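You operate a simulated robot arm through the tools that you are given. There is no shell and no other tool. Be economical: measure what you need, move in short steps, check, and stop when the job is done.

The job below is to be done with a simulated robot arm. You get a single attempt, and the scene is never put back.

JOB
Null the yellow reference meter on its mV range.
Fine: choose the range, press LINK once, turn the null knob to 0.00, then switch it off.

Only the result counts: the job must be done as asked and must still hold three seconds after the hand-in. Knocking over, shifting, dropping, spilling or breaking anything else fails it.

ROBOT AND FRAMES
A 7-joint arm with a fingered hand on a trunk, on a base that drives. Base frame: it is fixed to the floor where the robot stands at the start and does not move with it; the origin is under the middle of the robot, x ahead of it, y to its left, z up. Lengths are in mm, angles in rad, forces in N, time in s.
With the tool pointing down near the work surface it reaches from about 340 to 720 mm from the robot's upright axis, wherever it stands. Its first joint turns from -1.204 to 3.002 rad. Places, roughly: dry block [200, -900, 900]; link button [800, -100, 1000]; null knob [700, -100, 1000]; range knob [800, 0, 1000]; reference meter display [700, 0, 900]. Payload 3.4 kg.
The tool frame sits at the grasp point between the pads (the TCP): z along the fingers, y along the line on which they close. The tips reach 25 mm beyond it. The gripper opens to 88 mm. The gripper's body begins 29 mm behind the TCP. The gripper is a hand of 4 fingers: y runs from the thumb to the fingers, the wrist lies at [-13, -97, -162] in the tool frame, and closing takes about 1.5 s.
Orientation is told as [roll, pitch, yaw] about the base's x, y, z axes, in that order, counted from this pose: with the fingers straight down and the wrist toward the robot, the tool's x, y and z point along [0, 1, 0], [1, 0, 0] and [0, 0, -1] of the base frame.

CONTROLS
- The arm moves only by the tool drive_tool. Its argument "motion" is a list of rows, each a list of 7 numbers: the shift along the base's x, y, z in mm, then the turn, a rotation vector about the base's x, y, z in rad, then the closure, from 0 (fully open) to 1 (shut). In form: [[dx, dy, dz, rx, ry, rz, grip], ...]. A call has 1 to 12 rows; each row is the pose to reach, as a shift and turn from the pose commanded when the call began. Each row takes 0.2 s and may step no farther than 50 mm and 0.15 rad from the row before; otherwise, or with a gripper value out of range, the whole call is refused. Where a pose cannot be reached the arm comes as near as it can. A force on the tool above 40 N (or 10 N above the force at the start of the call, whichever is more), or a blocked arm, ends the call early, and 0.2 s more pass. The fingers move at their own pace (about 108 mm/s each) and stop on an object; they squeeze with about 27 N. The grip force told is the motor's: it shows also when the fingers shut on nothing. Time passes only in rows, and 0.2 s behind the last, so rows that repeat a pose let the fingers close. It gives the time, the measured TCP pose, the force on the tool (base axes), the opening and the grip force at its end, in the units of the frame above (readings bear some noise), with the torque about the TCP (base axes, N m) and any sound that the robot's microphone picked up.
- Cameras (640 x 400 px; columns grow to the right, rows downward): "scene" is now at [141.4, -14.7, 1484]; the picture's right is [-0.16, -0.99, -0.00], its down [-0.45, 0.07, -0.89] and it looks along [0.88, -0.14, -0.45] (base axes); focal length 288 px, centre (320, 200). "wrist" rides on the gripper at [64, -83, -98] in the tool frame; the picture's right is [-0.62, 0.37, -0.69], its down [-0.71, -0.63, 0.30] and it looks along [-0.32, 0.68, 0.65] (tool axes); focal length 265 px, centre (320, 200).
- camera(camera): a new picture of that camera. It takes no simulated time.
- raise_lower(by): slides the trunk up (or, below 0, down) by that many mm; the arm and the scene camera ride with it, the base frame stays. It gives what a move gives, with no picture.
- steer(legs): drives the robot by 1 to 6 legs, each [ahead, left, turn to the left] in mm, mm and rad, along the robot's own axes; the way and the turn of a leg run together, so that a leg with both is an arc; at most 1500 mm and 3.142 rad a leg. The arm and the cameras ride along, it lands a little off, and it stops where it bumps. It gives what a move gives.
- preshape(shape): the hand has 4 fingers and takes this shape, open, in about a second: jaw (thumb against the fingers, like two jaws); tri (thumb and two fingers); tip (a fingertip pinch); poke (one finger out to press); point (the index stretched); flat (the hand flat); cup (the hand cupped); fist (a fist). The gripper value then closes the fingers along that shape, each until it touches; the sizes above hold for jaw. It gives what a move gives, with no picture.
- aim_head(pan, tilt): turns the head with the scene camera to pan (to the left, within 1.501 rad either way) and tilt (down, from -0.506 to 1.204), counted from straight ahead of the robot. It gives what a move gives.
- pixel_to_xyz(camera, pixels): for up to 12 pixels [column, row] of the newest picture of that camera ("zoom" is the newest enlarged one), the place [x, y, z] in the base frame of the surface seen there, good to about 3 mm. It takes no simulated time.
- close_up(camera, box): a new picture of the part [left, top, right, bottom] of that camera's present view, enlarged. It takes no simulated time.
- hand_in(): hands the job in; it is judged then, once.

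Go step by step. Measure first, check grasps and placings, and put right what went wrong. The budget is 80 turns and 60 pictures, counting those below and the enlarged ones. Unless the task says otherwise, let go and move clear before handing in, and close with one line.

The tools are called after "Emit:" as name(argument=value, ...) on one line, values as JSON. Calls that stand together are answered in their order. drive_tool: Moves the arm, as the interface text tells. Its arguments: {"type":"object","properties":{"motion":{"type":"array"}},"required":["motion"]} The other tools are called the same way: raise_lower (by) slides the trunk up or down; preshape (shape) gives the hand a shape; steer (legs) drives the base; aim_head (pan, tilt) turns the head that bears the scene camera; camera (camera) takes a picture; pixel_to_xyz (camera, pixels) gives the place of the surface under pixels of a picture; close_up (camera, box) takes an enlarged picture of a part of a camera's view; hand_in () hands the job in.

At the start:

```text
time_s: 0.0
position: [335.6, -12.2, 1312.6]
tcp_rot: [0.0, -0.002, 0.0]
wrist_force: [-0.1, 0.5, 1.3]
moment: [0.02, 0.0, -0.01]
grip_width: 87.6
grip_force: 0.0
shape: jaw
trunk travel left (down, up): [-775.0, 65.0]
robot x, y, heading: [-0.6, -2.9, 0.002]
head pan, tilt: [-0.161, 0.471]
```

scene: 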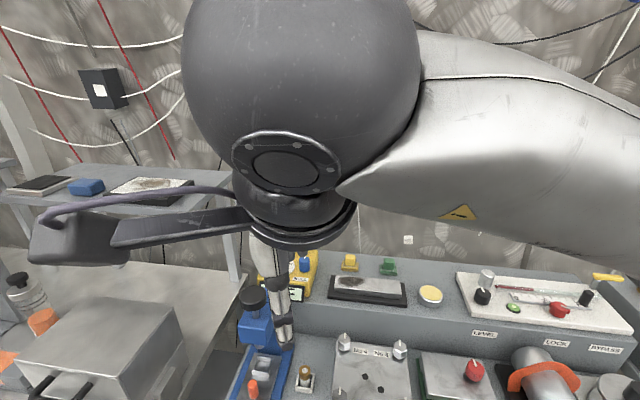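
wrist: 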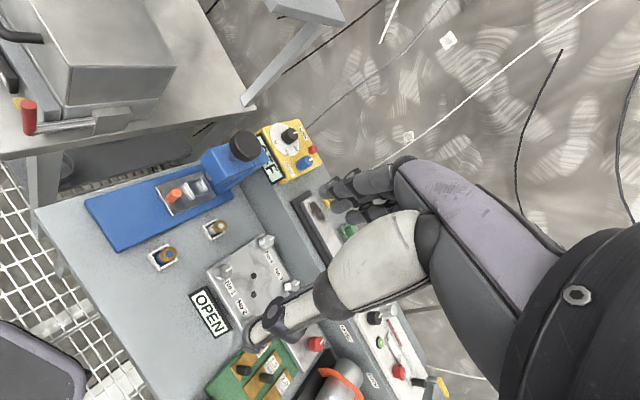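

The yellow meter appears in the wrist view around (290,150), with a range dial, red button, blue knob and a display. I'll enlarge it.

Emit:
close_up(camera="wrist", box=[240, 105, 340, 195])

Emit:
close_up(camera="scene", box=[220, 230, 340, 310])

```text
4.44 times, centred on (290, 150) of wrist
```

zoom: 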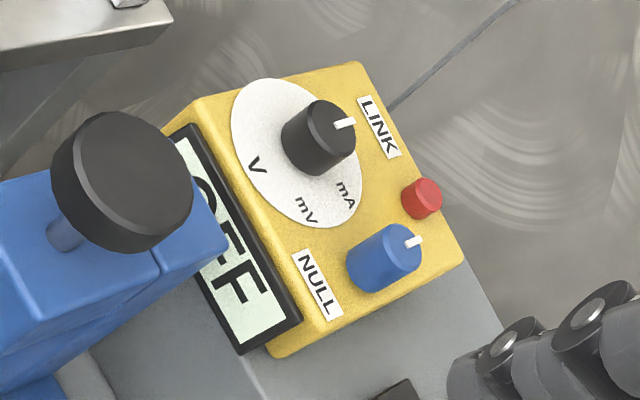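

```text
5.00 times, centred on (280, 270) of scene
```

zoom: 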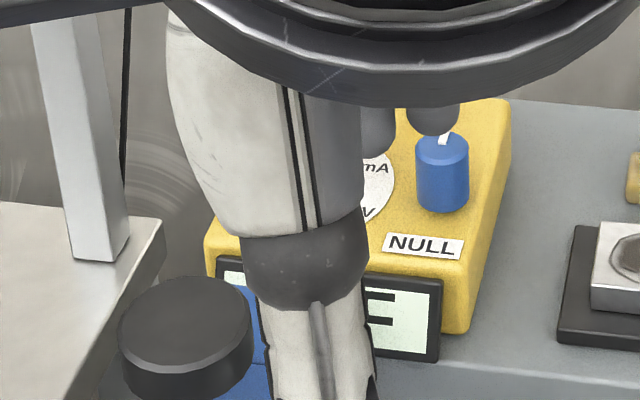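

The pointer now sits at an unlabelled spot (OFF), with V, mV and mA spread around the dial. I'll retake the wrist enlargement so I can measure points.

Emit:
close_up(camera="wrist", box=[240, 105, 340, 195])

Emit:
pixel_to_xyz(camera="zoom", pixels=[[325, 128], [345, 122], [258, 163], [306, 209], [346, 195], [240, 125], [427, 190], [402, 245], [413, 241], [357, 68], [460, 258], [280, 350]])

Emit:
pixel_to_xyz(camera="zoom", pixels=[[302, 166], [318, 172], [375, 280], [412, 213], [200, 100], [130, 165], [400, 225], [440, 310], [270, 260], [313, 285], [338, 120], [390, 265]])

```text
4.44 times, centred on (290, 150) of wrist
```

zoom: 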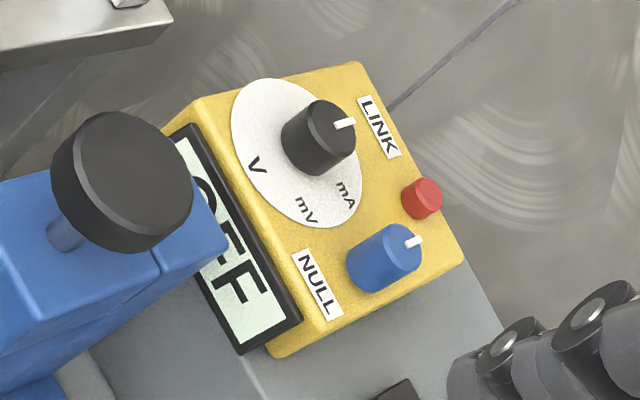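

```text
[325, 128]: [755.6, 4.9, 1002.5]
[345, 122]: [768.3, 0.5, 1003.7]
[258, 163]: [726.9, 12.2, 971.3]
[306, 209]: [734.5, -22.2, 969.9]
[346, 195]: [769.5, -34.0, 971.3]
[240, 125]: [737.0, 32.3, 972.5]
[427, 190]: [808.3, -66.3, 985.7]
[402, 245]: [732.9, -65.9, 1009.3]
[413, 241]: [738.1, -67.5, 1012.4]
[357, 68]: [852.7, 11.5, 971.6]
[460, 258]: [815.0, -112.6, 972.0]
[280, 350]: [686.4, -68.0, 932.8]
```

```text
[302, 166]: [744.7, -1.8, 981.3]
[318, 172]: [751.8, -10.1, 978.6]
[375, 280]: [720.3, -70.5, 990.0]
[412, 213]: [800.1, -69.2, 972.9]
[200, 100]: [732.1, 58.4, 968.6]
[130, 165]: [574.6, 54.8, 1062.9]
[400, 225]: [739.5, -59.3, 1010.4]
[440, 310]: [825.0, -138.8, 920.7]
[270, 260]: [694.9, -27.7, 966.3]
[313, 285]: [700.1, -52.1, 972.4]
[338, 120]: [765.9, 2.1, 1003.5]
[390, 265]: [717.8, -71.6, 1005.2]
```

Top plate z≈972. The dial centre is about (762,2), mV sits around 4 o'clock, and the pointer is at 12 o'clock. The knob is beyond 720 mm, so I need to know how far I can drive; I'll measure the bench edge.

Emit:
aim_head(pan=0.0, tilt=1.0)

Emit:
pixel_to_xyz(camera="wrist", pixels=[[45, 212], [100, 330], [140, 390], [30, 370], [95, 215], [245, 147], [60, 320], [280, 230], [320, 200], [30, 180], [130, 125], [20, 300]])

Emit:
camera(camera="scene")

```text
time_s: 0.9
position: [334.6, -13.0, 1313.4]
tcp_rot: [0.0, 0.001, 0.0]
wrist_force: [-0.1, 0.4, 1.0]
moment: [-0.04, -0.03, 0.0]
grip_width: 87.7
grip_force: 0.1
shape: jaw
trunk travel left (down, up): [-775.0, 65.0]
robot x, y, heading: [-3.0, -0.1, -0.003]
head pan, tilt: [0.0, 1.0]
```

```text
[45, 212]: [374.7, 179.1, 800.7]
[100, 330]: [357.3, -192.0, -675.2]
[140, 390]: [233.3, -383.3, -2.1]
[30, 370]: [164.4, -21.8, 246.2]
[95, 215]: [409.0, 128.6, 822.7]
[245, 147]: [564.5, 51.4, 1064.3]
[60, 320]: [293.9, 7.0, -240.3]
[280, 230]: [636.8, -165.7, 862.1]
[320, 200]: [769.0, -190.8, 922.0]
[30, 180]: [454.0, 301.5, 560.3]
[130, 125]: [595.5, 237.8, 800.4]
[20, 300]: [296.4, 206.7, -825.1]
```

```text
54 pictures are left
```

scene: 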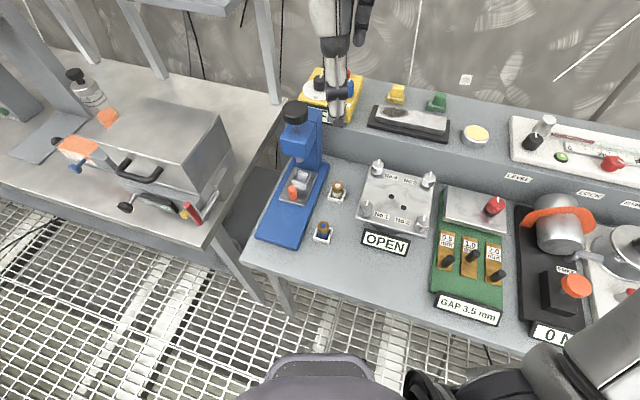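

The bench front edge is at x≈370. I'll check how far the robot's own front extends (pixel 315,365).

Emit:
pixel_to_xyz(camera="scene", pixels=[[315, 362], [315, 385], [250, 385], [380, 380], [270, 270], [400, 305], [530, 352], [247, 258], [255, 295], [290, 310], [298, 105], [345, 235]])

```text
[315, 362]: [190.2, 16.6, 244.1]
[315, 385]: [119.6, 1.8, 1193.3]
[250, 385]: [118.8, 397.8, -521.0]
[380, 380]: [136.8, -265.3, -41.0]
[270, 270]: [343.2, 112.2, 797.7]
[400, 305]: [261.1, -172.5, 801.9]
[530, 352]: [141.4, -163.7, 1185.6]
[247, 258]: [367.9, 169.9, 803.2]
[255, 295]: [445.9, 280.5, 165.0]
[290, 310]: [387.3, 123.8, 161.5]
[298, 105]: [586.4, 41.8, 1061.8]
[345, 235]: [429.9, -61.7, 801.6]
```

The base front is at x≈190 and low (z≈244), and the bench edge ahead is at x≈260–315. I'll drive ahead 110 mm.

Emit:
steer(legs=[[110, 0, 0]])

Emit:
aim_head(pan=-0.05, tilt=0.7)

Emit:
camera(camera="scene")

Emit:
camera(camera="wrist")

```text
time_s: 2.1
position: [444.4, -12.7, 1313.1]
tcp_rot: [0.001, 0.0, -0.003]
wrist_force: [-0.7, 0.6, 0.1]
moment: [0.02, 0.01, 0.01]
grip_width: 87.8
grip_force: 0.0
shape: jaw
trunk travel left (down, up): [-775.0, 65.0]
robot x, y, heading: [108.8, 0.7, 0.001]
head pan, tilt: [0.0, 1.0]
```

```text
time_s: 3.0
position: [445.3, -12.4, 1313.7]
tcp_rot: [0.001, 0.001, 0.0]
wrist_force: [0.9, 0.3, 0.1]
moment: [0.02, 0.0, 0.0]
grip_width: 87.4
grip_force: 0.1
shape: jaw
trunk travel left (down, up): [-775.0, 65.0]
robot x, y, heading: [108.9, 3.8, -0.002]
head pan, tilt: [-0.051, 0.7]
```

```text
53 pictures are left
```

scene: 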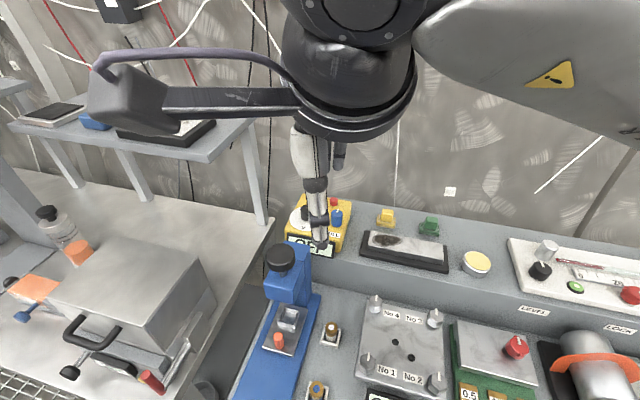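

```text
52 pictures are left
```

wrist: 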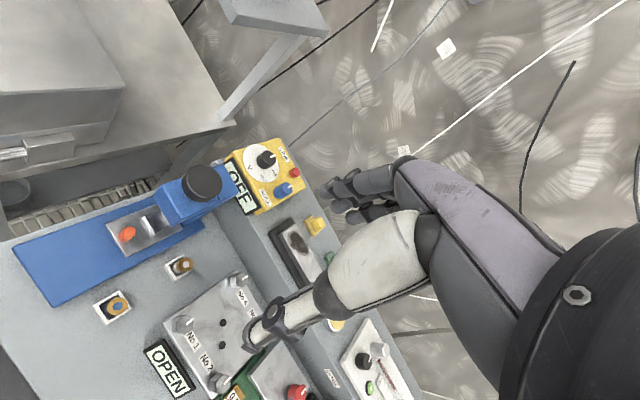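

The robot moved to x≈109 without bumping. Next I bring the hand above the range knob, high up, with the fingers partly closed and yawed about +0.9.

Emit:
drive_tool(motion=[[35, 1, -20, 0, 0, 0.1, 0.3], [70, 3, -40, 0, 0, 0.2, 0.3], [105, 5, -60, 0, 0, 0.3, 0.3], [140, 7, -80, 0, 0, 0.4, 0.3], [175, 8, -105, 0, 0, 0.5, 0.3], [210, 10, -130, 0, 0, 0.6, 0.3], [245, 12, -155, 0, 0, 0.7, 0.3], [281, 13, -180, 0, 0, 0.8, 0.3], [317, 14, -203, 0, 0, 0.9, 0.3], [317, 14, -203, 0, 0, 0.9, 0.3]])

Emit:
camera(camera="wrist")

Emit:
camera(camera="scene")

```text
time_s: 5.2
position: [699.9, -1.6, 1150.8]
tcp_rot: [0.002, -0.001, 0.721]
wrist_force: [0.7, -0.2, 0.3]
moment: [0.02, -0.02, 0.01]
grip_width: 62.0
grip_force: 0.1
shape: jaw
out of reach, approached as far as the arm can: row 8, 9, 10
trunk travel left (down, up): [-775.0, 65.0]
robot x, y, heading: [108.6, 1.5, -0.003]
head pan, tilt: [-0.051, 0.7]
```

```text
51 pictures are left
```

wrist: 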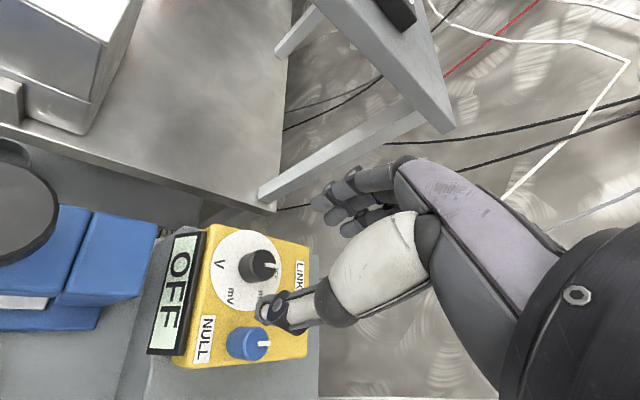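

```text
50 pictures are left
```

scene: 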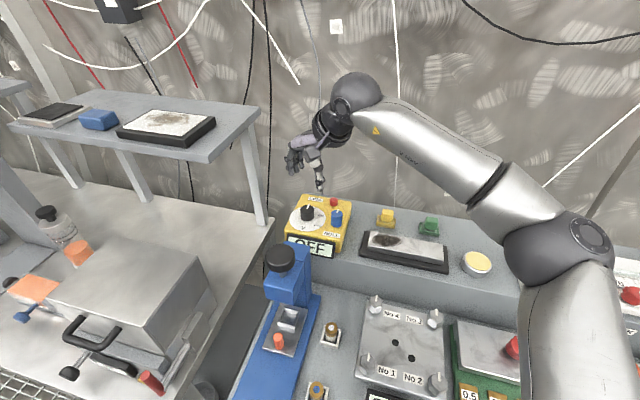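

The arm ran out of reach. I'll check where the elbow and shoulder are, to decide between lowering the trunk and driving.

Emit:
pixel_to_xyz(camera="scene", pixels=[[590, 235], [540, 250], [570, 340], [355, 95], [307, 212], [335, 216], [333, 203], [310, 248], [280, 258]])

Emit:
aim_head(pan=-0.9, tilt=0.9)

Emit:
camera(camera="scene")

```text
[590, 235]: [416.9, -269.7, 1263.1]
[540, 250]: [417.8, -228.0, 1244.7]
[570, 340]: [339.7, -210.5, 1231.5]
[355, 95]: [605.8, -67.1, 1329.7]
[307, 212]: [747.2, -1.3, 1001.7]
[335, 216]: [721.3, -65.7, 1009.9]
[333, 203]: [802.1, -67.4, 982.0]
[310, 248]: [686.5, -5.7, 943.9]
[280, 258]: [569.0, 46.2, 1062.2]
```

```text
time_s: 6.3
position: [699.2, -1.7, 1152.9]
tcp_rot: [0.0, 0.002, 0.721]
wrist_force: [0.4, 1.3, 0.4]
moment: [0.0, -0.03, 0.02]
grip_width: 62.0
grip_force: 0.0
shape: jaw
trunk travel left (down, up): [-775.0, 65.0]
robot x, y, heading: [112.2, -1.0, 0.003]
head pan, tilt: [-0.901, 0.901]
```

```text
49 pictures are left
```

scene: 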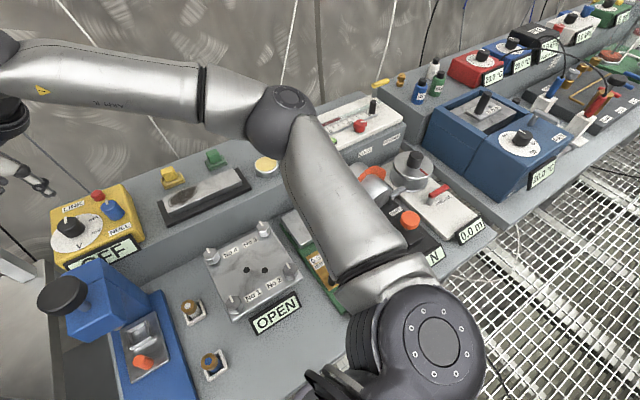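

The arm isn't fully stretched, so a wrist limit is likely. I'll try reaching above the knob with a smaller yaw and continue to negative yaw.

Emit:
drive_tool(motion=[[6, 0, -4, 0, 0, -0.14, 0.3], [16, 1, -10, 0, 0, -0.28, 0.3], [26, 2, -18, 0, 0, -0.42, 0.3], [36, 3, -26, 0, 0, -0.56, 0.3], [48, 3, -34, 0, 0, -0.72, 0.3], [62, 4, -45, 0, 0, -0.86, 0.3], [62, 4, -45, 0, 0, -0.86, 0.3]])

```text
refused: row 5 steps farther than a row can; nothing moved
```

Emit:
drive_tool(motion=[[6, 0, -4, 0, 0, -0.14, 0.3], [16, 1, -10, 0, 0, -0.28, 0.3], [26, 2, -18, 0, 0, -0.42, 0.3], [36, 3, -26, 0, 0, -0.56, 0.3], [48, 3, -34, 0, 0, -0.7, 0.3], [62, 4, -45, 0, 0, -0.84, 0.3], [62, 4, -45, 0, 0, -0.84, 0.3]])

```text
time_s: 7.9
position: [761.5, 2.7, 1106.6]
tcp_rot: [0.002, -0.001, -0.12]
wrist_force: [-0.1, 0.0, 0.0]
moment: [0.01, -0.01, -0.01]
grip_width: 62.0
grip_force: 0.1
shape: jaw
trunk travel left (down, up): [-775.0, 65.0]
robot x, y, heading: [111.6, 1.9, -0.002]
head pan, tilt: [-0.901, 0.901]
```

Reached. Now I test the yaw range in the negative direction at this height.

Emit:
drive_tool(motion=[[0, 0, 0, 0, 0, -0.14, 0.3], [0, 0, 0, 0, 0, -0.28, 0.3], [0, 0, 0, 0, 0, -0.42, 0.3], [0, 0, 0, 0, 0, -0.56, 0.3], [0, 0, 0, 0, 0, -0.7, 0.3], [0, 0, 0, 0, 0, -0.84, 0.3], [0, 0, 0, 0, 0, -0.98, 0.3], [0, 0, 0, 0, 0, -1.12, 0.3], [0, 0, 0, 0, 0, -1.26, 0.3], [0, 0, 0, 0, 0, -1.4, 0.3], [0, 0, 0, 0, 0, -1.54, 0.3]])

Emit:
camera(camera="wrist")

Emit:
aim_head(pan=-0.05, tilt=0.7)

Emit:
camera(camera="scene")

```text
time_s: 10.3
position: [697.3, -21.4, 1108.7]
tcp_rot: [-0.004, -0.008, -1.629]
wrist_force: [0.0, 0.6, 0.0]
moment: [-0.06, 0.0, 0.02]
grip_width: 61.8
grip_force: 0.1
shape: jaw
out of reach, approached as far as the arm can: row 7, 8, 9, 10, 11
trunk travel left (down, up): [-775.0, 65.0]
robot x, y, heading: [118.1, -0.6, 0.002]
head pan, tilt: [-0.901, 0.901]
```

```text
48 pictures are left
```

wrist: 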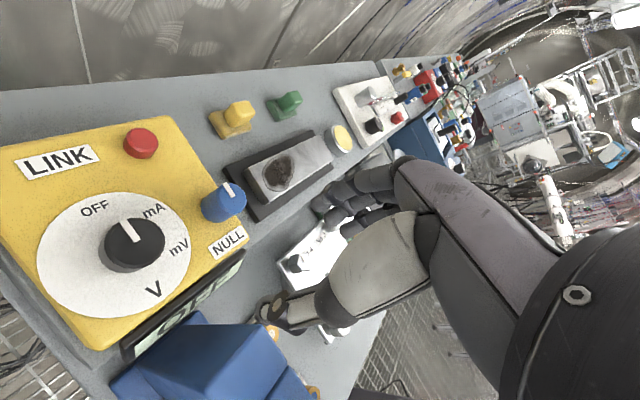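

```text
time_s: 11.5
position: [696.3, -22.9, 1107.8]
tcp_rot: [-0.004, -0.006, -1.626]
wrist_force: [0.5, -0.2, 0.4]
moment: [0.02, 0.0, 0.02]
grip_width: 61.9
grip_force: 0.1
shape: jaw
trunk travel left (down, up): [-775.0, 65.0]
robot x, y, heading: [109.5, 1.0, 0.0]
head pan, tilt: [-0.051, 0.7]
```

```text
47 pictures are left
```

scene: 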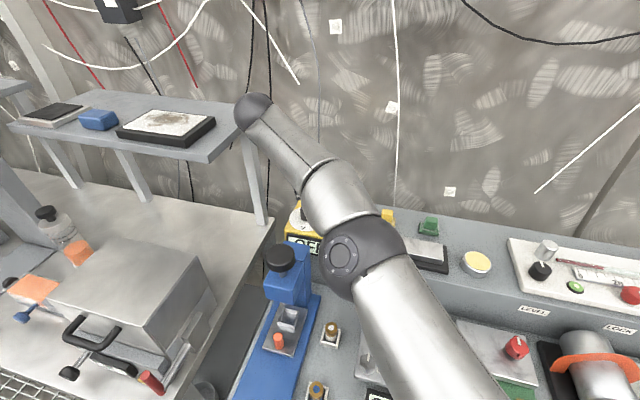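

OFF sits at 12 o'clock and mV is two steps clockwise. Usable yaw is about −0.95 to +0.6, so I'll do two grips. First I refine the knob centres.

Emit:
pixel_to_xyz(camera="wrist", pixels=[[39, 262], [189, 246], [112, 194], [90, 316], [136, 242], [112, 240], [163, 240], [138, 222], [132, 262], [224, 200], [141, 142], [180, 247]])

Emit:
drive_tool(motion=[[10, 5, 0, 0, 0, 0.14, 0.3], [22, 10, 0, 0, 0, 0.28, 0.3], [35, 15, 0, 0, 0, 0.42, 0.3], [50, 20, 0, 0, 0, 0.56, 0.3], [64, 24, 0, 0, 0, 0.7, 0.3], [64, 24, 0, 0, 0, 0.84, 0.3], [64, 24, 0, 0, 0, 0.98, 0.3], [64, 24, 0, 0, 0, 1.12, 0.3], [64, 24, 0, 0, 0, 1.26, 0.3], [64, 24, 0, 0, 0, 1.4, 0.3], [64, 24, 0, 0, 0, 1.54, 0.3], [64, 24, 0, 0, 0, 1.68, 0.3]])

```text
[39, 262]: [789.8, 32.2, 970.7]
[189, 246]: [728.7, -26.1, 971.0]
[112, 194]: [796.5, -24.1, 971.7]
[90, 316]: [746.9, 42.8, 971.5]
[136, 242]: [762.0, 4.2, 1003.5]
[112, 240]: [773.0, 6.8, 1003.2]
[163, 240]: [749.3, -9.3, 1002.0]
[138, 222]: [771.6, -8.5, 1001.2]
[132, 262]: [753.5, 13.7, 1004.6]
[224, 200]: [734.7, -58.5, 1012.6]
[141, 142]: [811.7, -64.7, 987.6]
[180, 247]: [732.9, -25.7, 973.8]
```

```text
time_s: 14.1
position: [762.7, 0.3, 1107.0]
tcp_rot: [0.001, 0.0, 0.026]
wrist_force: [-0.7, 1.1, -0.2]
moment: [0.05, -0.03, -0.02]
grip_width: 62.0
grip_force: 0.0
shape: jaw
trunk travel left (down, up): [-775.0, 65.0]
robot x, y, heading: [110.0, -4.4, 0.001]
head pan, tilt: [-0.051, 0.7]
```

Knob centre is about (762, 2.5) with the top at z 1003. I'll yaw to +0.4 and descend partway, then check.

Emit:
drive_tool(motion=[[0, 2, -15, 0, 0, 0.13, 0.3], [0, 2, -30, 0, 0, 0.26, 0.3], [-1, 2, -45, 0, 0, 0.4, 0.3], [-1, 2, -60, 0, 0, 0.4, 0.3], [-1, 2, -65, 0, 0, 0.4, 0.3]])

Emit:
camera(camera="wrist")

Emit:
close_up(camera="scene", box=[240, 140, 400, 260])

```text
time_s: 15.3
position: [760.4, 2.1, 1042.4]
tcp_rot: [0.0, 0.002, 0.424]
wrist_force: [-0.2, 0.6, 0.2]
moment: [-0.02, -0.01, 0.0]
grip_width: 61.5
grip_force: 0.0
shape: jaw
trunk travel left (down, up): [-775.0, 65.0]
robot x, y, heading: [112.4, 2.7, 0.001]
head pan, tilt: [-0.051, 0.7]
```

```text
46 pictures are left
```

wrist: 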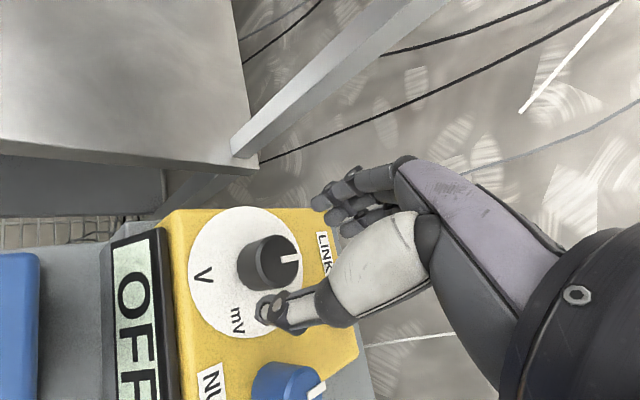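

```text
3.33 times, centred on (320, 200) of scene
```

zoom: 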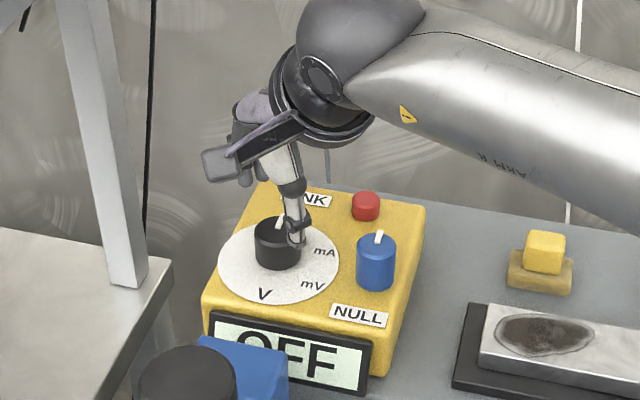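

The thumb tip (270,310) and fingers (320,205) straddle the knob top (283,258) as predicted. I'll descend to z≈1003 and close.

Emit:
drive_tool(motion=[[1, 0, -10, 0, 0, 0, 0.3], [1, 0, -20, 0, 0, 0, 0.3], [1, 0, -30, 0, 0, 0, 0.3], [1, 0, -38, 0, 0, 0, 0.3], [1, 0, -38, 0, 0, 0, 0.6], [1, 0, -38, 0, 0, 0, 0.8], [1, 0, -38, 0, 0, 0, 1], [1, 0, -38, 0, 0, 0, 1], [1, 0, -38, 0, 0, 0, 1]])

Emit:
camera(camera="wrist")

```text
time_s: 17.3
position: [760.7, 1.4, 1004.3]
tcp_rot: [0.0, 0.0, 0.422]
wrist_force: [-7.7, -1.7, -4.5]
moment: [-0.02, 0.14, 0.0]
grip_width: 23.8
grip_force: 27.2
shape: jaw
trunk travel left (down, up): [-775.0, 65.0]
robot x, y, heading: [110.7, -1.1, -0.0]
head pan, tilt: [-0.051, 0.7]
```

```text
44 pictures are left
```

wrist: 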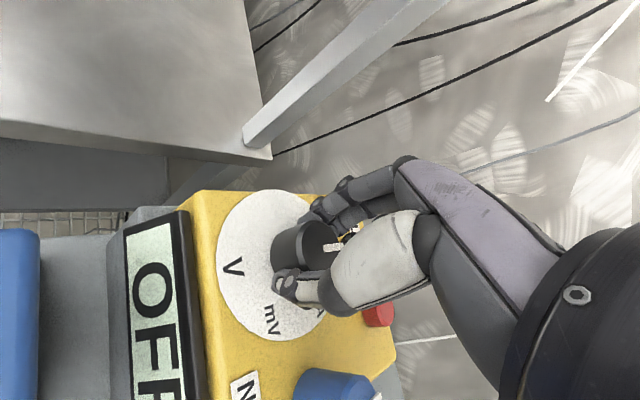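

Gripped at 23.8 mm, 27 N. I'll turn clockwise (negative yaw) about 1.1 rad toward mA.

Emit:
drive_tool(motion=[[0, 0, 0, 0, 0, -0.12, 1], [0, 0, 0, 0, 0, -0.24, 1], [0, 0, 0, 0, 0, -0.36, 1], [0, 0, 0, 0, 0, -0.48, 1], [0, 0, 0, 0, 0, -0.6, 1], [0, 0, 0, 0, 0, -0.72, 1], [0, 0, 0, 0, 0, -0.84, 1], [0, 0, 0, 0, 0, -0.96, 1], [0, 0, 0, 0, 0, -1.08, 1], [0, 0, 0, 0, 0, -1.12, 1]])

Emit:
camera(camera="wrist")

```text
time_s: 19.5
position: [762.9, 1.8, 1003.5]
tcp_rot: [0.002, 0.001, -0.697]
wrist_force: [-0.3, 0.3, -3.3]
moment: [-0.02, -0.04, 0.02]
grip_width: 23.1
grip_force: 27.2
shape: jaw
trunk travel left (down, up): [-775.0, 65.0]
robot x, y, heading: [110.3, 2.7, 0.002]
head pan, tilt: [-0.051, 0.7]
```

```text
43 pictures are left
```

wrist: 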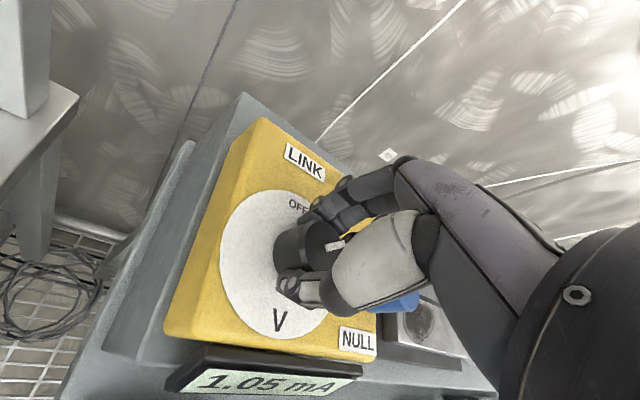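

The display reads 1.05 mA, so one step is done. I'll open in place, rotate back and regrip.

Emit:
drive_tool(motion=[[0, 0, 0, 0, 0, 0, 0.3], [0, 0, 0, 0, 0, 0, 0.3], [0, 0, 0, 0, 0, 0.14, 0.3], [0, 0, 0, 0, 0, 0.28, 0.3], [0, 0, 0, 0, 0, 0.42, 0.3], [0, 0, 0, 0, 0, 0.56, 0.3], [0, 0, 0, 0, 0, 0.7, 0.3], [0, 0, 0, 0, 0, 0.84, 0.3], [0, 0, 0, 0, 0, 0.98, 0.3], [0, 0, 0, 0, 0, 1.1, 0.3]])

Emit:
drive_tool(motion=[[0, 0, 0, 0, 0, 0, 0.6], [0, 0, 0, 0, 0, 0, 0.8], [0, 0, 0, 0, 0, 0, 1], [0, 0, 0, 0, 0, 0, 1], [0, 0, 0, 0, 0, 0, 1]])

Emit:
camera(camera="wrist")

```text
time_s: 21.7
position: [761.5, 1.3, 1004.7]
tcp_rot: [0.002, -0.001, 0.404]
wrist_force: [0.5, -0.2, 0.4]
moment: [-0.01, 0.01, -0.03]
grip_width: 61.2
grip_force: 0.0
shape: jaw
trunk travel left (down, up): [-775.0, 65.0]
robot x, y, heading: [110.8, -0.3, -0.005]
head pan, tilt: [-0.051, 0.7]
```

```text
time_s: 22.9
position: [761.8, 3.9, 1004.7]
tcp_rot: [0.0, 0.001, 0.402]
wrist_force: [-4.4, -0.5, -2.5]
moment: [0.0, 0.1, 0.02]
grip_width: 25.9
grip_force: 26.9
shape: jaw
trunk travel left (down, up): [-775.0, 65.0]
robot x, y, heading: [112.0, -2.6, -0.003]
head pan, tilt: [-0.051, 0.7]
```

```text
42 pictures are left
```

wrist: 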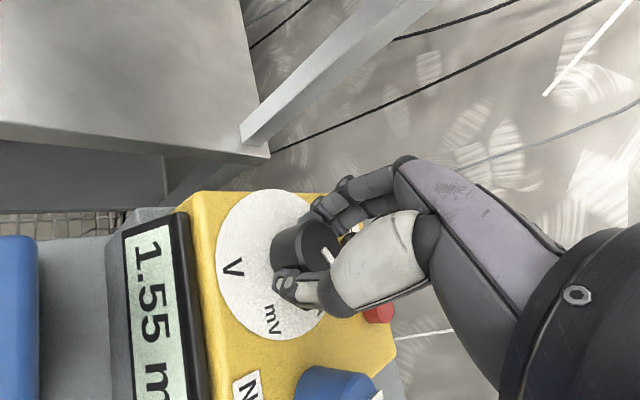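

The pointer is at mA and the grip is firm again. I turn clockwise another step.

Emit:
drive_tool(motion=[[0, 0, 0, 0, 0, -0.12, 1], [0, 0, 0, 0, 0, -0.24, 1], [0, 0, 0, 0, 0, -0.36, 1], [0, 0, 0, 0, 0, -0.48, 1], [0, 0, 0, 0, 0, -0.6, 1], [0, 0, 0, 0, 0, -0.72, 1], [0, 0, 0, 0, 0, -0.84, 1], [0, 0, 0, 0, 0, -0.96, 1], [0, 0, 0, 0, 0, -1.06, 1], [0, 0, 0, 0, 0, -1.06, 1]])

Emit:
camera(camera="wrist")

```text
time_s: 25.1
position: [761.9, 1.0, 1004.0]
tcp_rot: [0.003, 0.0, -0.658]
wrist_force: [0.7, -3.0, -0.2]
moment: [-0.07, -0.05, 0.01]
grip_width: 25.5
grip_force: 26.7
shape: jaw
trunk travel left (down, up): [-775.0, 65.0]
robot x, y, heading: [111.0, 2.2, -0.001]
head pan, tilt: [-0.051, 0.7]
```

```text
41 pictures are left
```

wrist: 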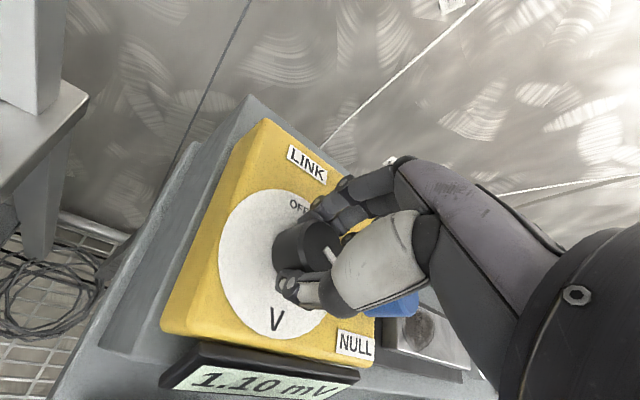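

The display reads 1.10 mV, so the range is set. I'll release, lift clear and shape the hand to poke for LINK.

Emit:
drive_tool(motion=[[0, 0, 0, 0, 0, 0, 0.3], [0, 0, 0, 0, 0, 0, 0.3], [0, 0, 30, 0, 0, 0, 0.3], [0, 0, 60, 0, 0, 0, 0.3], [0, 0, 100, 0, 0, 0.12, 0.3], [0, 0, 120, 0, 0, 0.26, 0.3], [0, 0, 120, 0, 0, 0.4, 0.3]])

Emit:
preshape(shape="poke")

Emit:
camera(camera="wrist")

Emit:
close_up(camera="scene", box=[240, 140, 400, 260])

```text
time_s: 26.7
position: [761.0, 2.4, 1124.9]
tcp_rot: [0.001, 0.001, -0.255]
wrist_force: [-0.4, -0.5, 0.0]
moment: [0.0, -0.01, 0.02]
grip_width: 61.1
grip_force: 0.1
shape: jaw
trunk travel left (down, up): [-775.0, 65.0]
robot x, y, heading: [107.7, -1.1, -0.006]
head pan, tilt: [-0.051, 0.7]
```

```text
time_s: 27.6
position: [761.4, 2.5, 1124.6]
tcp_rot: [0.001, 0.001, -0.259]
wrist_force: [-0.5, -0.4, 0.1]
moment: [0.02, 0.02, 0.02]
grip_width: 0.0
grip_force: 0.1
shape: poke
trunk travel left (down, up): [-775.0, 65.0]
robot x, y, heading: [111.2, 3.2, -0.006]
head pan, tilt: [-0.051, 0.7]
```

```text
40 pictures are left
```

wrist: 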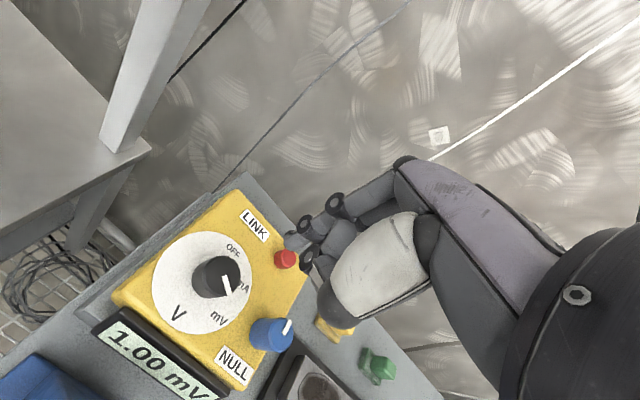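

```text
3.33 times, centred on (320, 200) of scene
```

zoom: 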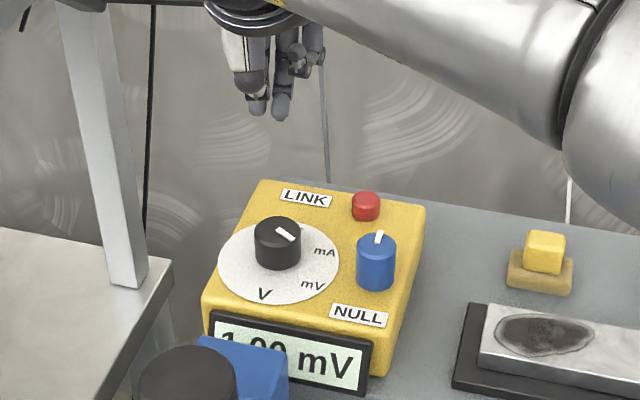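

The display reads 1.00 mV after release. I'll zoom in on the poke finger and on the pointer.

Emit:
close_up(camera="wrist", box=[180, 170, 372, 330])

Emit:
pixel_to_xyz(camera="wrist", pixels=[[290, 235], [289, 240], [296, 230], [304, 224], [307, 252], [308, 265], [305, 240], [336, 203], [224, 278], [231, 294], [285, 258], [284, 262]])

```text
2.50 times, centred on (276, 250) of wrist
```

zoom: 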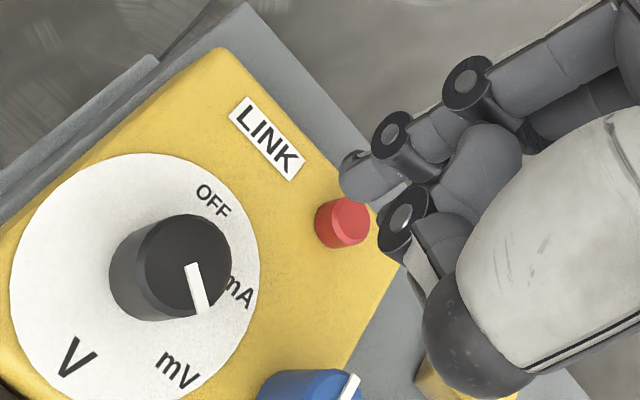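

```text
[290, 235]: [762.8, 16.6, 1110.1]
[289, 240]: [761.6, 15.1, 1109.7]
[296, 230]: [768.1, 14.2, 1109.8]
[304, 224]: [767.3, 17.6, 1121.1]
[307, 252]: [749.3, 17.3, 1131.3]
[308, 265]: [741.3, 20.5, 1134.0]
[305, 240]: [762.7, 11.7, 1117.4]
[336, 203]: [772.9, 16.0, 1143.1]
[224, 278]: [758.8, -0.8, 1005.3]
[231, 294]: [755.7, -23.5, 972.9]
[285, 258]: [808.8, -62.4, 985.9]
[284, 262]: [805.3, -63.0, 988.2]
```

The index tip appears near (763,15,~1105). I'll get a second estimate of its place from the scene camera.

Emit:
close_up(camera="scene", box=[280, 140, 360, 200])

```text
6.67 times, centred on (320, 170) of scene
```

zoom: 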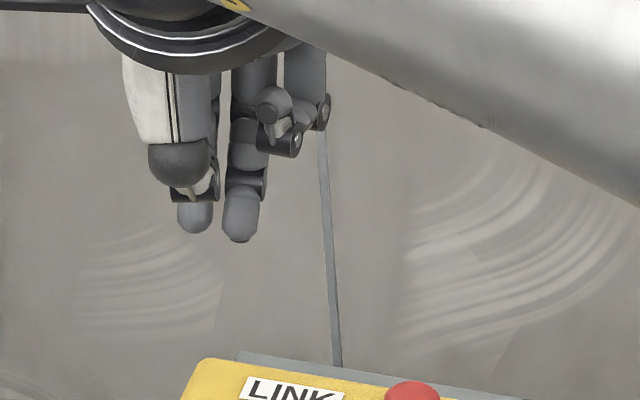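

Emit:
pixel_to_xyz(camera="zoom", pixels=[[240, 235], [240, 220], [228, 220], [254, 220], [195, 228], [195, 215], [240, 195], [280, 145]])

```text
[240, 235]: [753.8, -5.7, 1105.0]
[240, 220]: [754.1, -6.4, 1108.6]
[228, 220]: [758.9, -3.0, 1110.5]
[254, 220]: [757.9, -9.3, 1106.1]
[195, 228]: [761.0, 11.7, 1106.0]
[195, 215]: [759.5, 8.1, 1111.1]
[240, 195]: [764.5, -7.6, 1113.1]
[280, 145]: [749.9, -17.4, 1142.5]
```

Two fingertips stand side by side, straddling the tool axis at roughly 25 mm beyond the TCP. I'll put the TCP over the button (~808,-65), staying high, and check.

Emit:
drive_tool(motion=[[15, -23, -10, 0, 0, 0, 0], [30, -46, -30, 0, 0, 0, 0], [44, -67, -55, 0, 0, 0, 0], [44, -67, -75, 0, 0, 0, 0], [44, -67, -90, 0, 0, 0, 0]])

Emit:
camera(camera="wrist")

Emit:
close_up(camera="scene", box=[280, 160, 360, 220])

```text
time_s: 28.8
position: [807.6, -65.2, 1035.4]
tcp_rot: [0.002, 0.003, -0.254]
wrist_force: [-0.3, 0.4, 0.3]
moment: [0.0, 0.0, -0.05]
grip_width: 0.0
grip_force: 0.0
shape: poke
trunk travel left (down, up): [-775.0, 65.0]
robot x, y, heading: [109.0, -0.2, 0.003]
head pan, tilt: [-0.051, 0.7]
```

```text
36 pictures are left
```

wrist: 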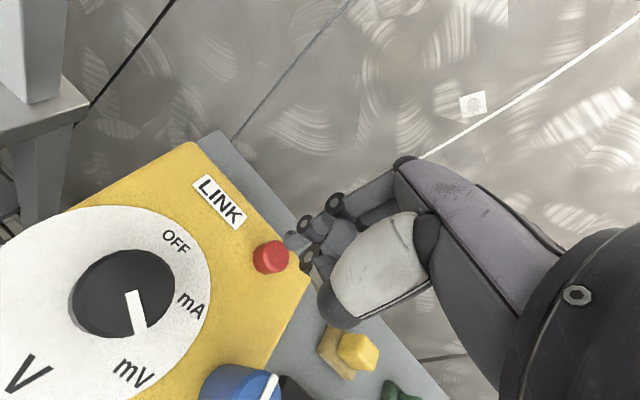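

```text
6.67 times, centred on (320, 190) of scene
```

zoom: 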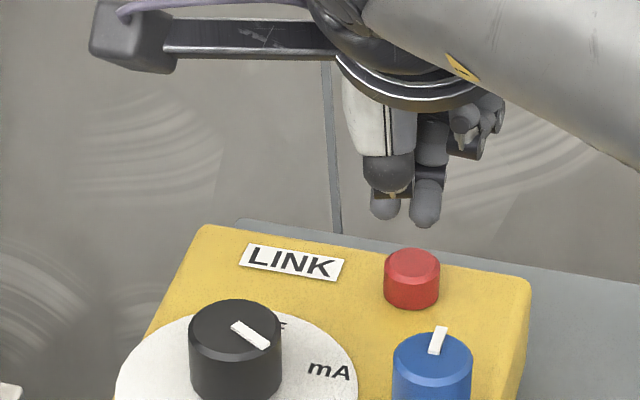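

The fingertips (385–425, 210) line up above the button (412,265). I'll descend gently to near contact.

Emit:
drive_tool(motion=[[0, 0, -8, 0, 0, 0, 0], [0, 0, -15, 0, 0, 0, 0], [0, 0, -19, 0, 0, 0, 0]])

Emit:
close_up(camera="scene", box=[280, 160, 360, 220])

```text
time_s: 29.6
position: [805.8, -64.6, 1015.8]
tcp_rot: [0.001, 0.001, -0.257]
wrist_force: [-0.1, 0.6, 0.0]
moment: [0.0, 0.0, -0.01]
grip_width: 0.3
grip_force: 0.0
shape: poke
trunk travel left (down, up): [-775.0, 65.0]
robot x, y, heading: [109.6, 0.0, 0.001]
head pan, tilt: [-0.051, 0.7]
```

```text
6.67 times, centred on (320, 190) of scene
```

zoom: 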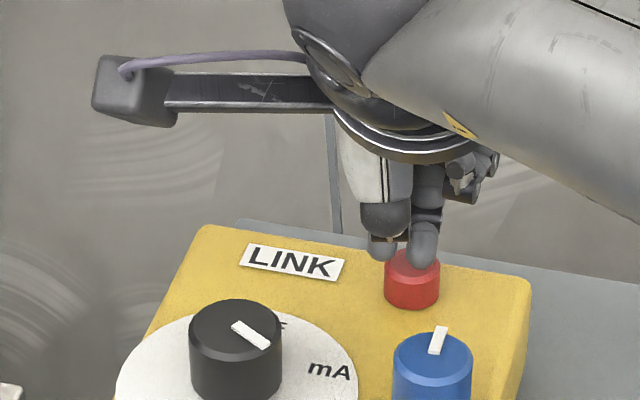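

The right finger is just above the button's top. I'll press down in small rows.

Emit:
drive_tool(motion=[[0, 0, -2, 0, 0, 0, 0], [0, 0, -4, 0, 0, 0, 0], [0, 0, -6, 0, 0, 0, 0]])

```text
time_s: 30.4
position: [805.8, -65.1, 1011.2]
tcp_rot: [0.001, -0.002, -0.256]
wrist_force: [-0.5, 0.2, 1.4]
moment: [-0.01, -0.04, 0.04]
grip_width: 0.2
grip_force: 0.1
shape: poke
trunk travel left (down, up): [-775.0, 65.0]
robot x, y, heading: [110.7, 2.1, -0.002]
head pan, tilt: [-0.051, 0.7]
```

Emit:
drive_tool(motion=[[0, 0, -1, 0, 0, 0, 0], [0, 0, -2, 0, 0, 0, 0], [0, 0, -3, 0, 0, 0, 0]])

Emit:
close_up(camera="scene", box=[280, 185, 360, 245])

```text
time_s: 31.2
position: [805.6, -65.3, 1006.2]
tcp_rot: [0.002, -0.002, -0.257]
wrist_force: [0.6, -0.1, 2.9]
moment: [-0.04, -0.01, 0.03]
grip_width: 0.0
grip_force: 0.1
shape: poke
trunk travel left (down, up): [-775.0, 65.0]
robot x, y, heading: [109.4, -2.4, -0.004]
head pan, tilt: [-0.051, 0.7]
heard: click
```

```text
6.67 times, centred on (320, 215) of scene
```

zoom: 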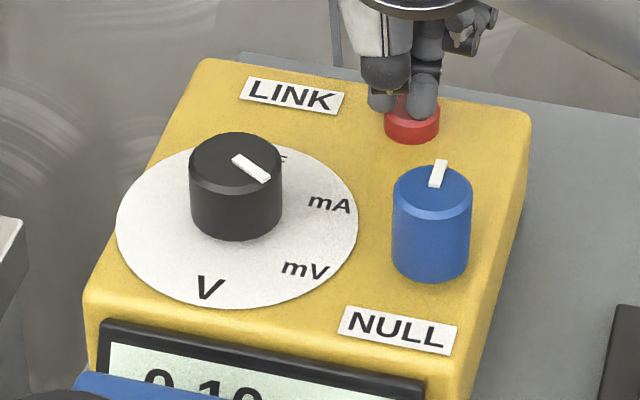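

A click was heard, so LINK was pressed once. I'll lift straight up and return to the jaw shape.

Emit:
drive_tool(motion=[[0, 0, 15, 0, 0, 0, 0], [0, 0, 50, 0, 0, 0, 0], [-20, 0, 90, 0, 0, 0, 0], [-40, 0, 105, 0, 0, 0, 0], [-73, -1, 105, 0, 0, 0, 0], [-73, -1, 105, 0, 0, 0, 0]])

Emit:
preshape(shape="jaw")

Emit:
camera(camera="wrist")

Emit:
close_up(camera="scene", box=[270, 185, 370, 260])

```text
time_s: 32.6
position: [732.5, -65.9, 1111.3]
tcp_rot: [0.002, 0.0, -0.256]
wrist_force: [0.3, 0.1, 0.3]
moment: [-0.02, 0.04, 0.03]
grip_width: 0.0
grip_force: 0.0
shape: poke
trunk travel left (down, up): [-775.0, 65.0]
robot x, y, heading: [109.4, 5.0, -0.005]
head pan, tilt: [-0.051, 0.7]
```

```text
time_s: 33.5
position: [732.7, -66.3, 1110.4]
tcp_rot: [0.001, 0.0, -0.256]
wrist_force: [0.6, -0.1, 0.6]
moment: [-0.02, -0.01, 0.01]
grip_width: 87.8
grip_force: 0.0
shape: jaw
trunk travel left (down, up): [-775.0, 65.0]
robot x, y, heading: [110.8, 2.7, -0.002]
head pan, tilt: [-0.051, 0.7]
```

```text
32 pictures are left
```

wrist: 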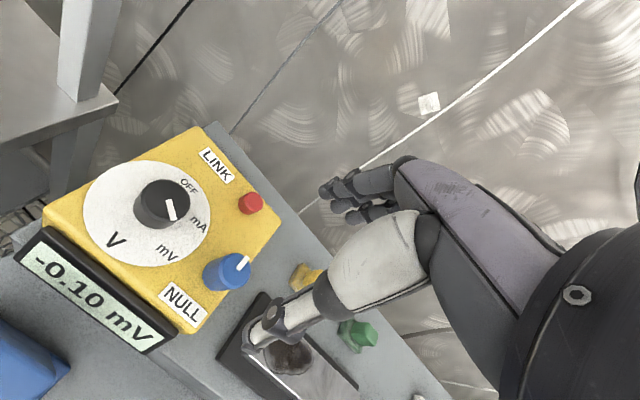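

```text
5.33 times, centred on (320, 222) of scene
```

zoom: 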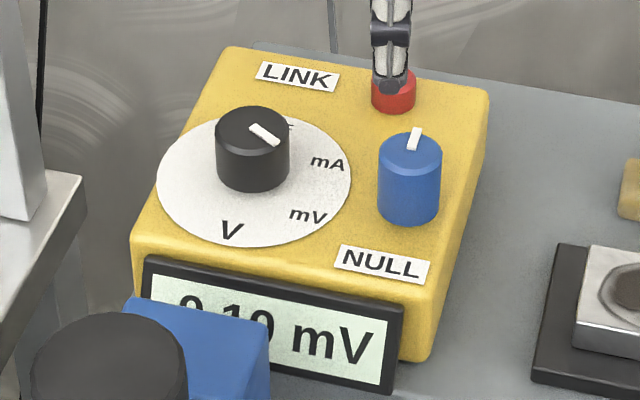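

LINK is active: the reading is −0.10 mV. I'll measure the blue knob's top and the open jaw's surroundings.

Emit:
close_up(camera="wrist", box=[180, 220, 276, 300])

Emit:
pixel_to_xyz(camera="wrist", pixels=[[234, 270], [222, 264], [232, 257], [232, 285], [247, 275], [240, 268], [245, 260], [290, 350], [305, 270], [355, 335]])

```text
5.00 times, centred on (228, 260) of wrist
```

zoom: 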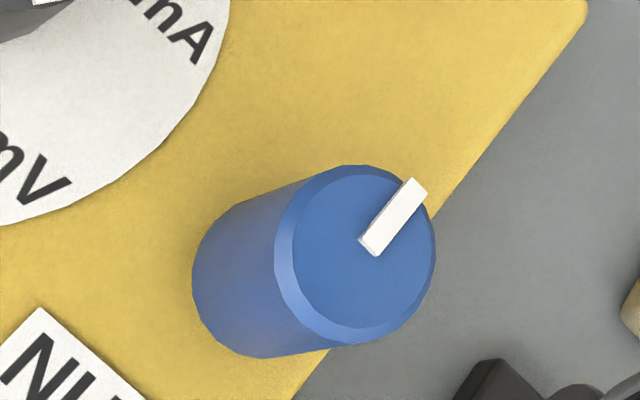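

```text
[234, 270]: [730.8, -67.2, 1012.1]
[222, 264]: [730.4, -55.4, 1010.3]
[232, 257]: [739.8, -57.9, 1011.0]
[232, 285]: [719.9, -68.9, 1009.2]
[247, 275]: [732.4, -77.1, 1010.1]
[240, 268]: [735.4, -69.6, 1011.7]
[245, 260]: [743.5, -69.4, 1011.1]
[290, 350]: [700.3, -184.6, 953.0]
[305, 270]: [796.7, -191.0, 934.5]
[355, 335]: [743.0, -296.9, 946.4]
```

The blue knob centre is about (731.5,-67.5) with the top at 1011. I'll descend to z≈1008 and grip at the current yaw.

Emit:
drive_tool(motion=[[-1, -1, -10, 0, 0, 0, 0.3], [-1, -1, -30, 0, 0, 0, 0.3], [-1, -1, -55, 0, 0, 0, 0.3], [-1, -1, -80, 0, 0, 0, 0.3], [-1, -1, -102, 0, 0, 0, 0.3], [-1, -1, -102, 0, 0, 0, 0.6], [-1, -1, -102, 0, 0, 0, 0.8], [-1, -1, -102, 0, 0, 0, 1], [-1, -1, -102, 0, 0, 0, 1], [-1, -1, -102, 0, 0, 0, 1]])

Emit:
camera(camera="wrist")

```text
time_s: 35.7
position: [730.1, -65.8, 1009.6]
tcp_rot: [-0.001, -0.001, -0.257]
wrist_force: [-1.2, 2.9, -2.9]
moment: [0.06, -0.02, 0.0]
grip_width: 20.3
grip_force: 27.1
shape: jaw
trunk travel left (down, up): [-775.0, 65.0]
robot x, y, heading: [107.6, -2.5, -0.004]
head pan, tilt: [-0.051, 0.7]
```

```text
29 pictures are left
```

wrist: 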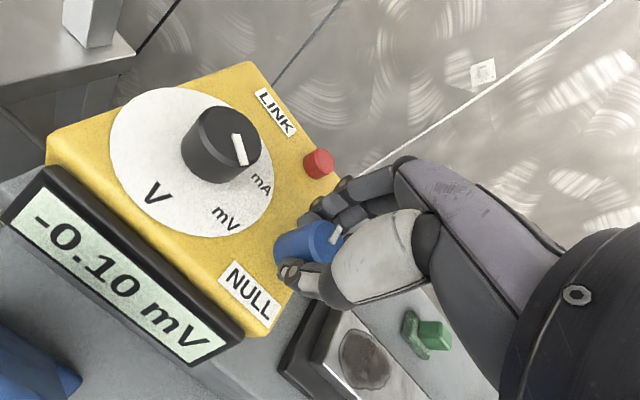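

Gripped, and the display still reads −0.10. I'll try a small clockwise turn of 0.12 rad.

Emit:
drive_tool(motion=[[0, 0, 0, 0, 0, -0.06, 1], [0, 0, 0, 0, 0, -0.12, 1], [0, 0, 0, 0, 0, -0.12, 1]])

Emit:
camera(camera="wrist")

```text
time_s: 36.5
position: [732.7, -67.2, 1008.8]
tcp_rot: [-0.002, 0.001, -0.378]
wrist_force: [-2.2, 3.5, -3.7]
moment: [0.03, 0.03, 0.0]
grip_width: 20.1
grip_force: 27.2
shape: jaw
trunk travel left (down, up): [-775.0, 65.0]
robot x, y, heading: [111.3, 1.8, -0.005]
head pan, tilt: [-0.051, 0.7]
```

```text
28 pictures are left
```

wrist: 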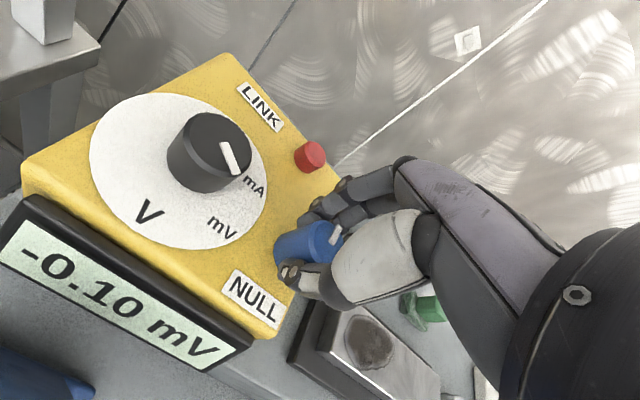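

No change yet, though the pointer moved with the hand. I turn 0.3 further.

Emit:
drive_tool(motion=[[0, 0, 0, 0, 0, -0.1, 1], [0, 0, 0, 0, 0, -0.2, 1], [0, 0, 0, 0, 0, -0.3, 1], [0, 0, 0, 0, 0, -0.3, 1]])

Emit:
camera(camera="wrist")

```text
time_s: 37.5
position: [732.4, -66.5, 1008.7]
tcp_rot: [-0.001, 0.0, -0.676]
wrist_force: [1.0, 3.7, -2.0]
moment: [0.05, 0.01, 0.0]
grip_width: 20.0
grip_force: 26.7
shape: jaw
trunk travel left (down, up): [-775.0, 65.0]
robot x, y, heading: [109.9, 1.0, -0.006]
head pan, tilt: [-0.051, 0.7]
```

```text
27 pictures are left
```

wrist: 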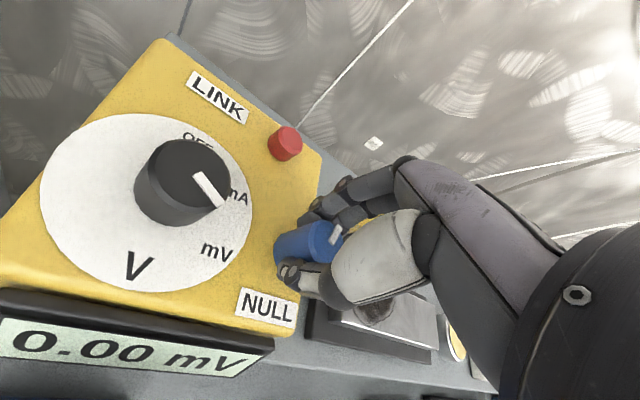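

The display now shows 0.00 mV. I'll release, lift and verify it holds.

Emit:
drive_tool(motion=[[0, 0, 0, 0, 0, 0, 0.6], [0, 0, 0, 0, 0, 0, 0.3], [0, 0, 0, 0, 0, 0, 0.3], [0, 0, 30, 0, 0, 0, 0.3], [0, 0, 60, 0, 0, 0, 0.3], [0, 0, 80, 0, 0, 0.1, 0.3], [0, 0, 80, 0, 0, 0.2, 0.3]])

Emit:
camera(camera="wrist")

```text
time_s: 39.1
position: [731.1, -67.7, 1090.0]
tcp_rot: [0.001, 0.001, -0.474]
wrist_force: [-1.1, -0.5, -0.2]
moment: [0.0, 0.03, -0.05]
grip_width: 61.1
grip_force: 0.0
shape: jaw
trunk travel left (down, up): [-775.0, 65.0]
robot x, y, heading: [110.6, -2.3, 0.0]
head pan, tilt: [-0.051, 0.7]
```

```text
26 pictures are left
```

wrist: 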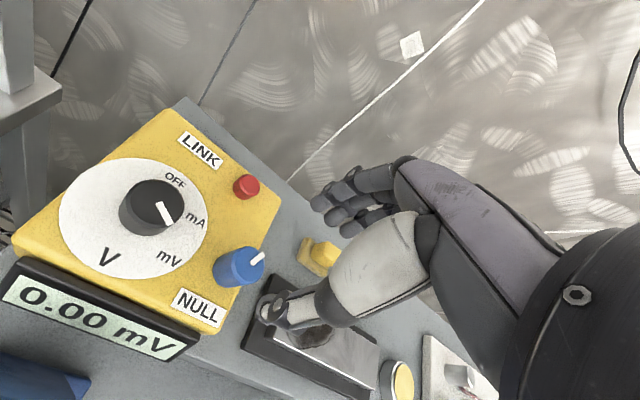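

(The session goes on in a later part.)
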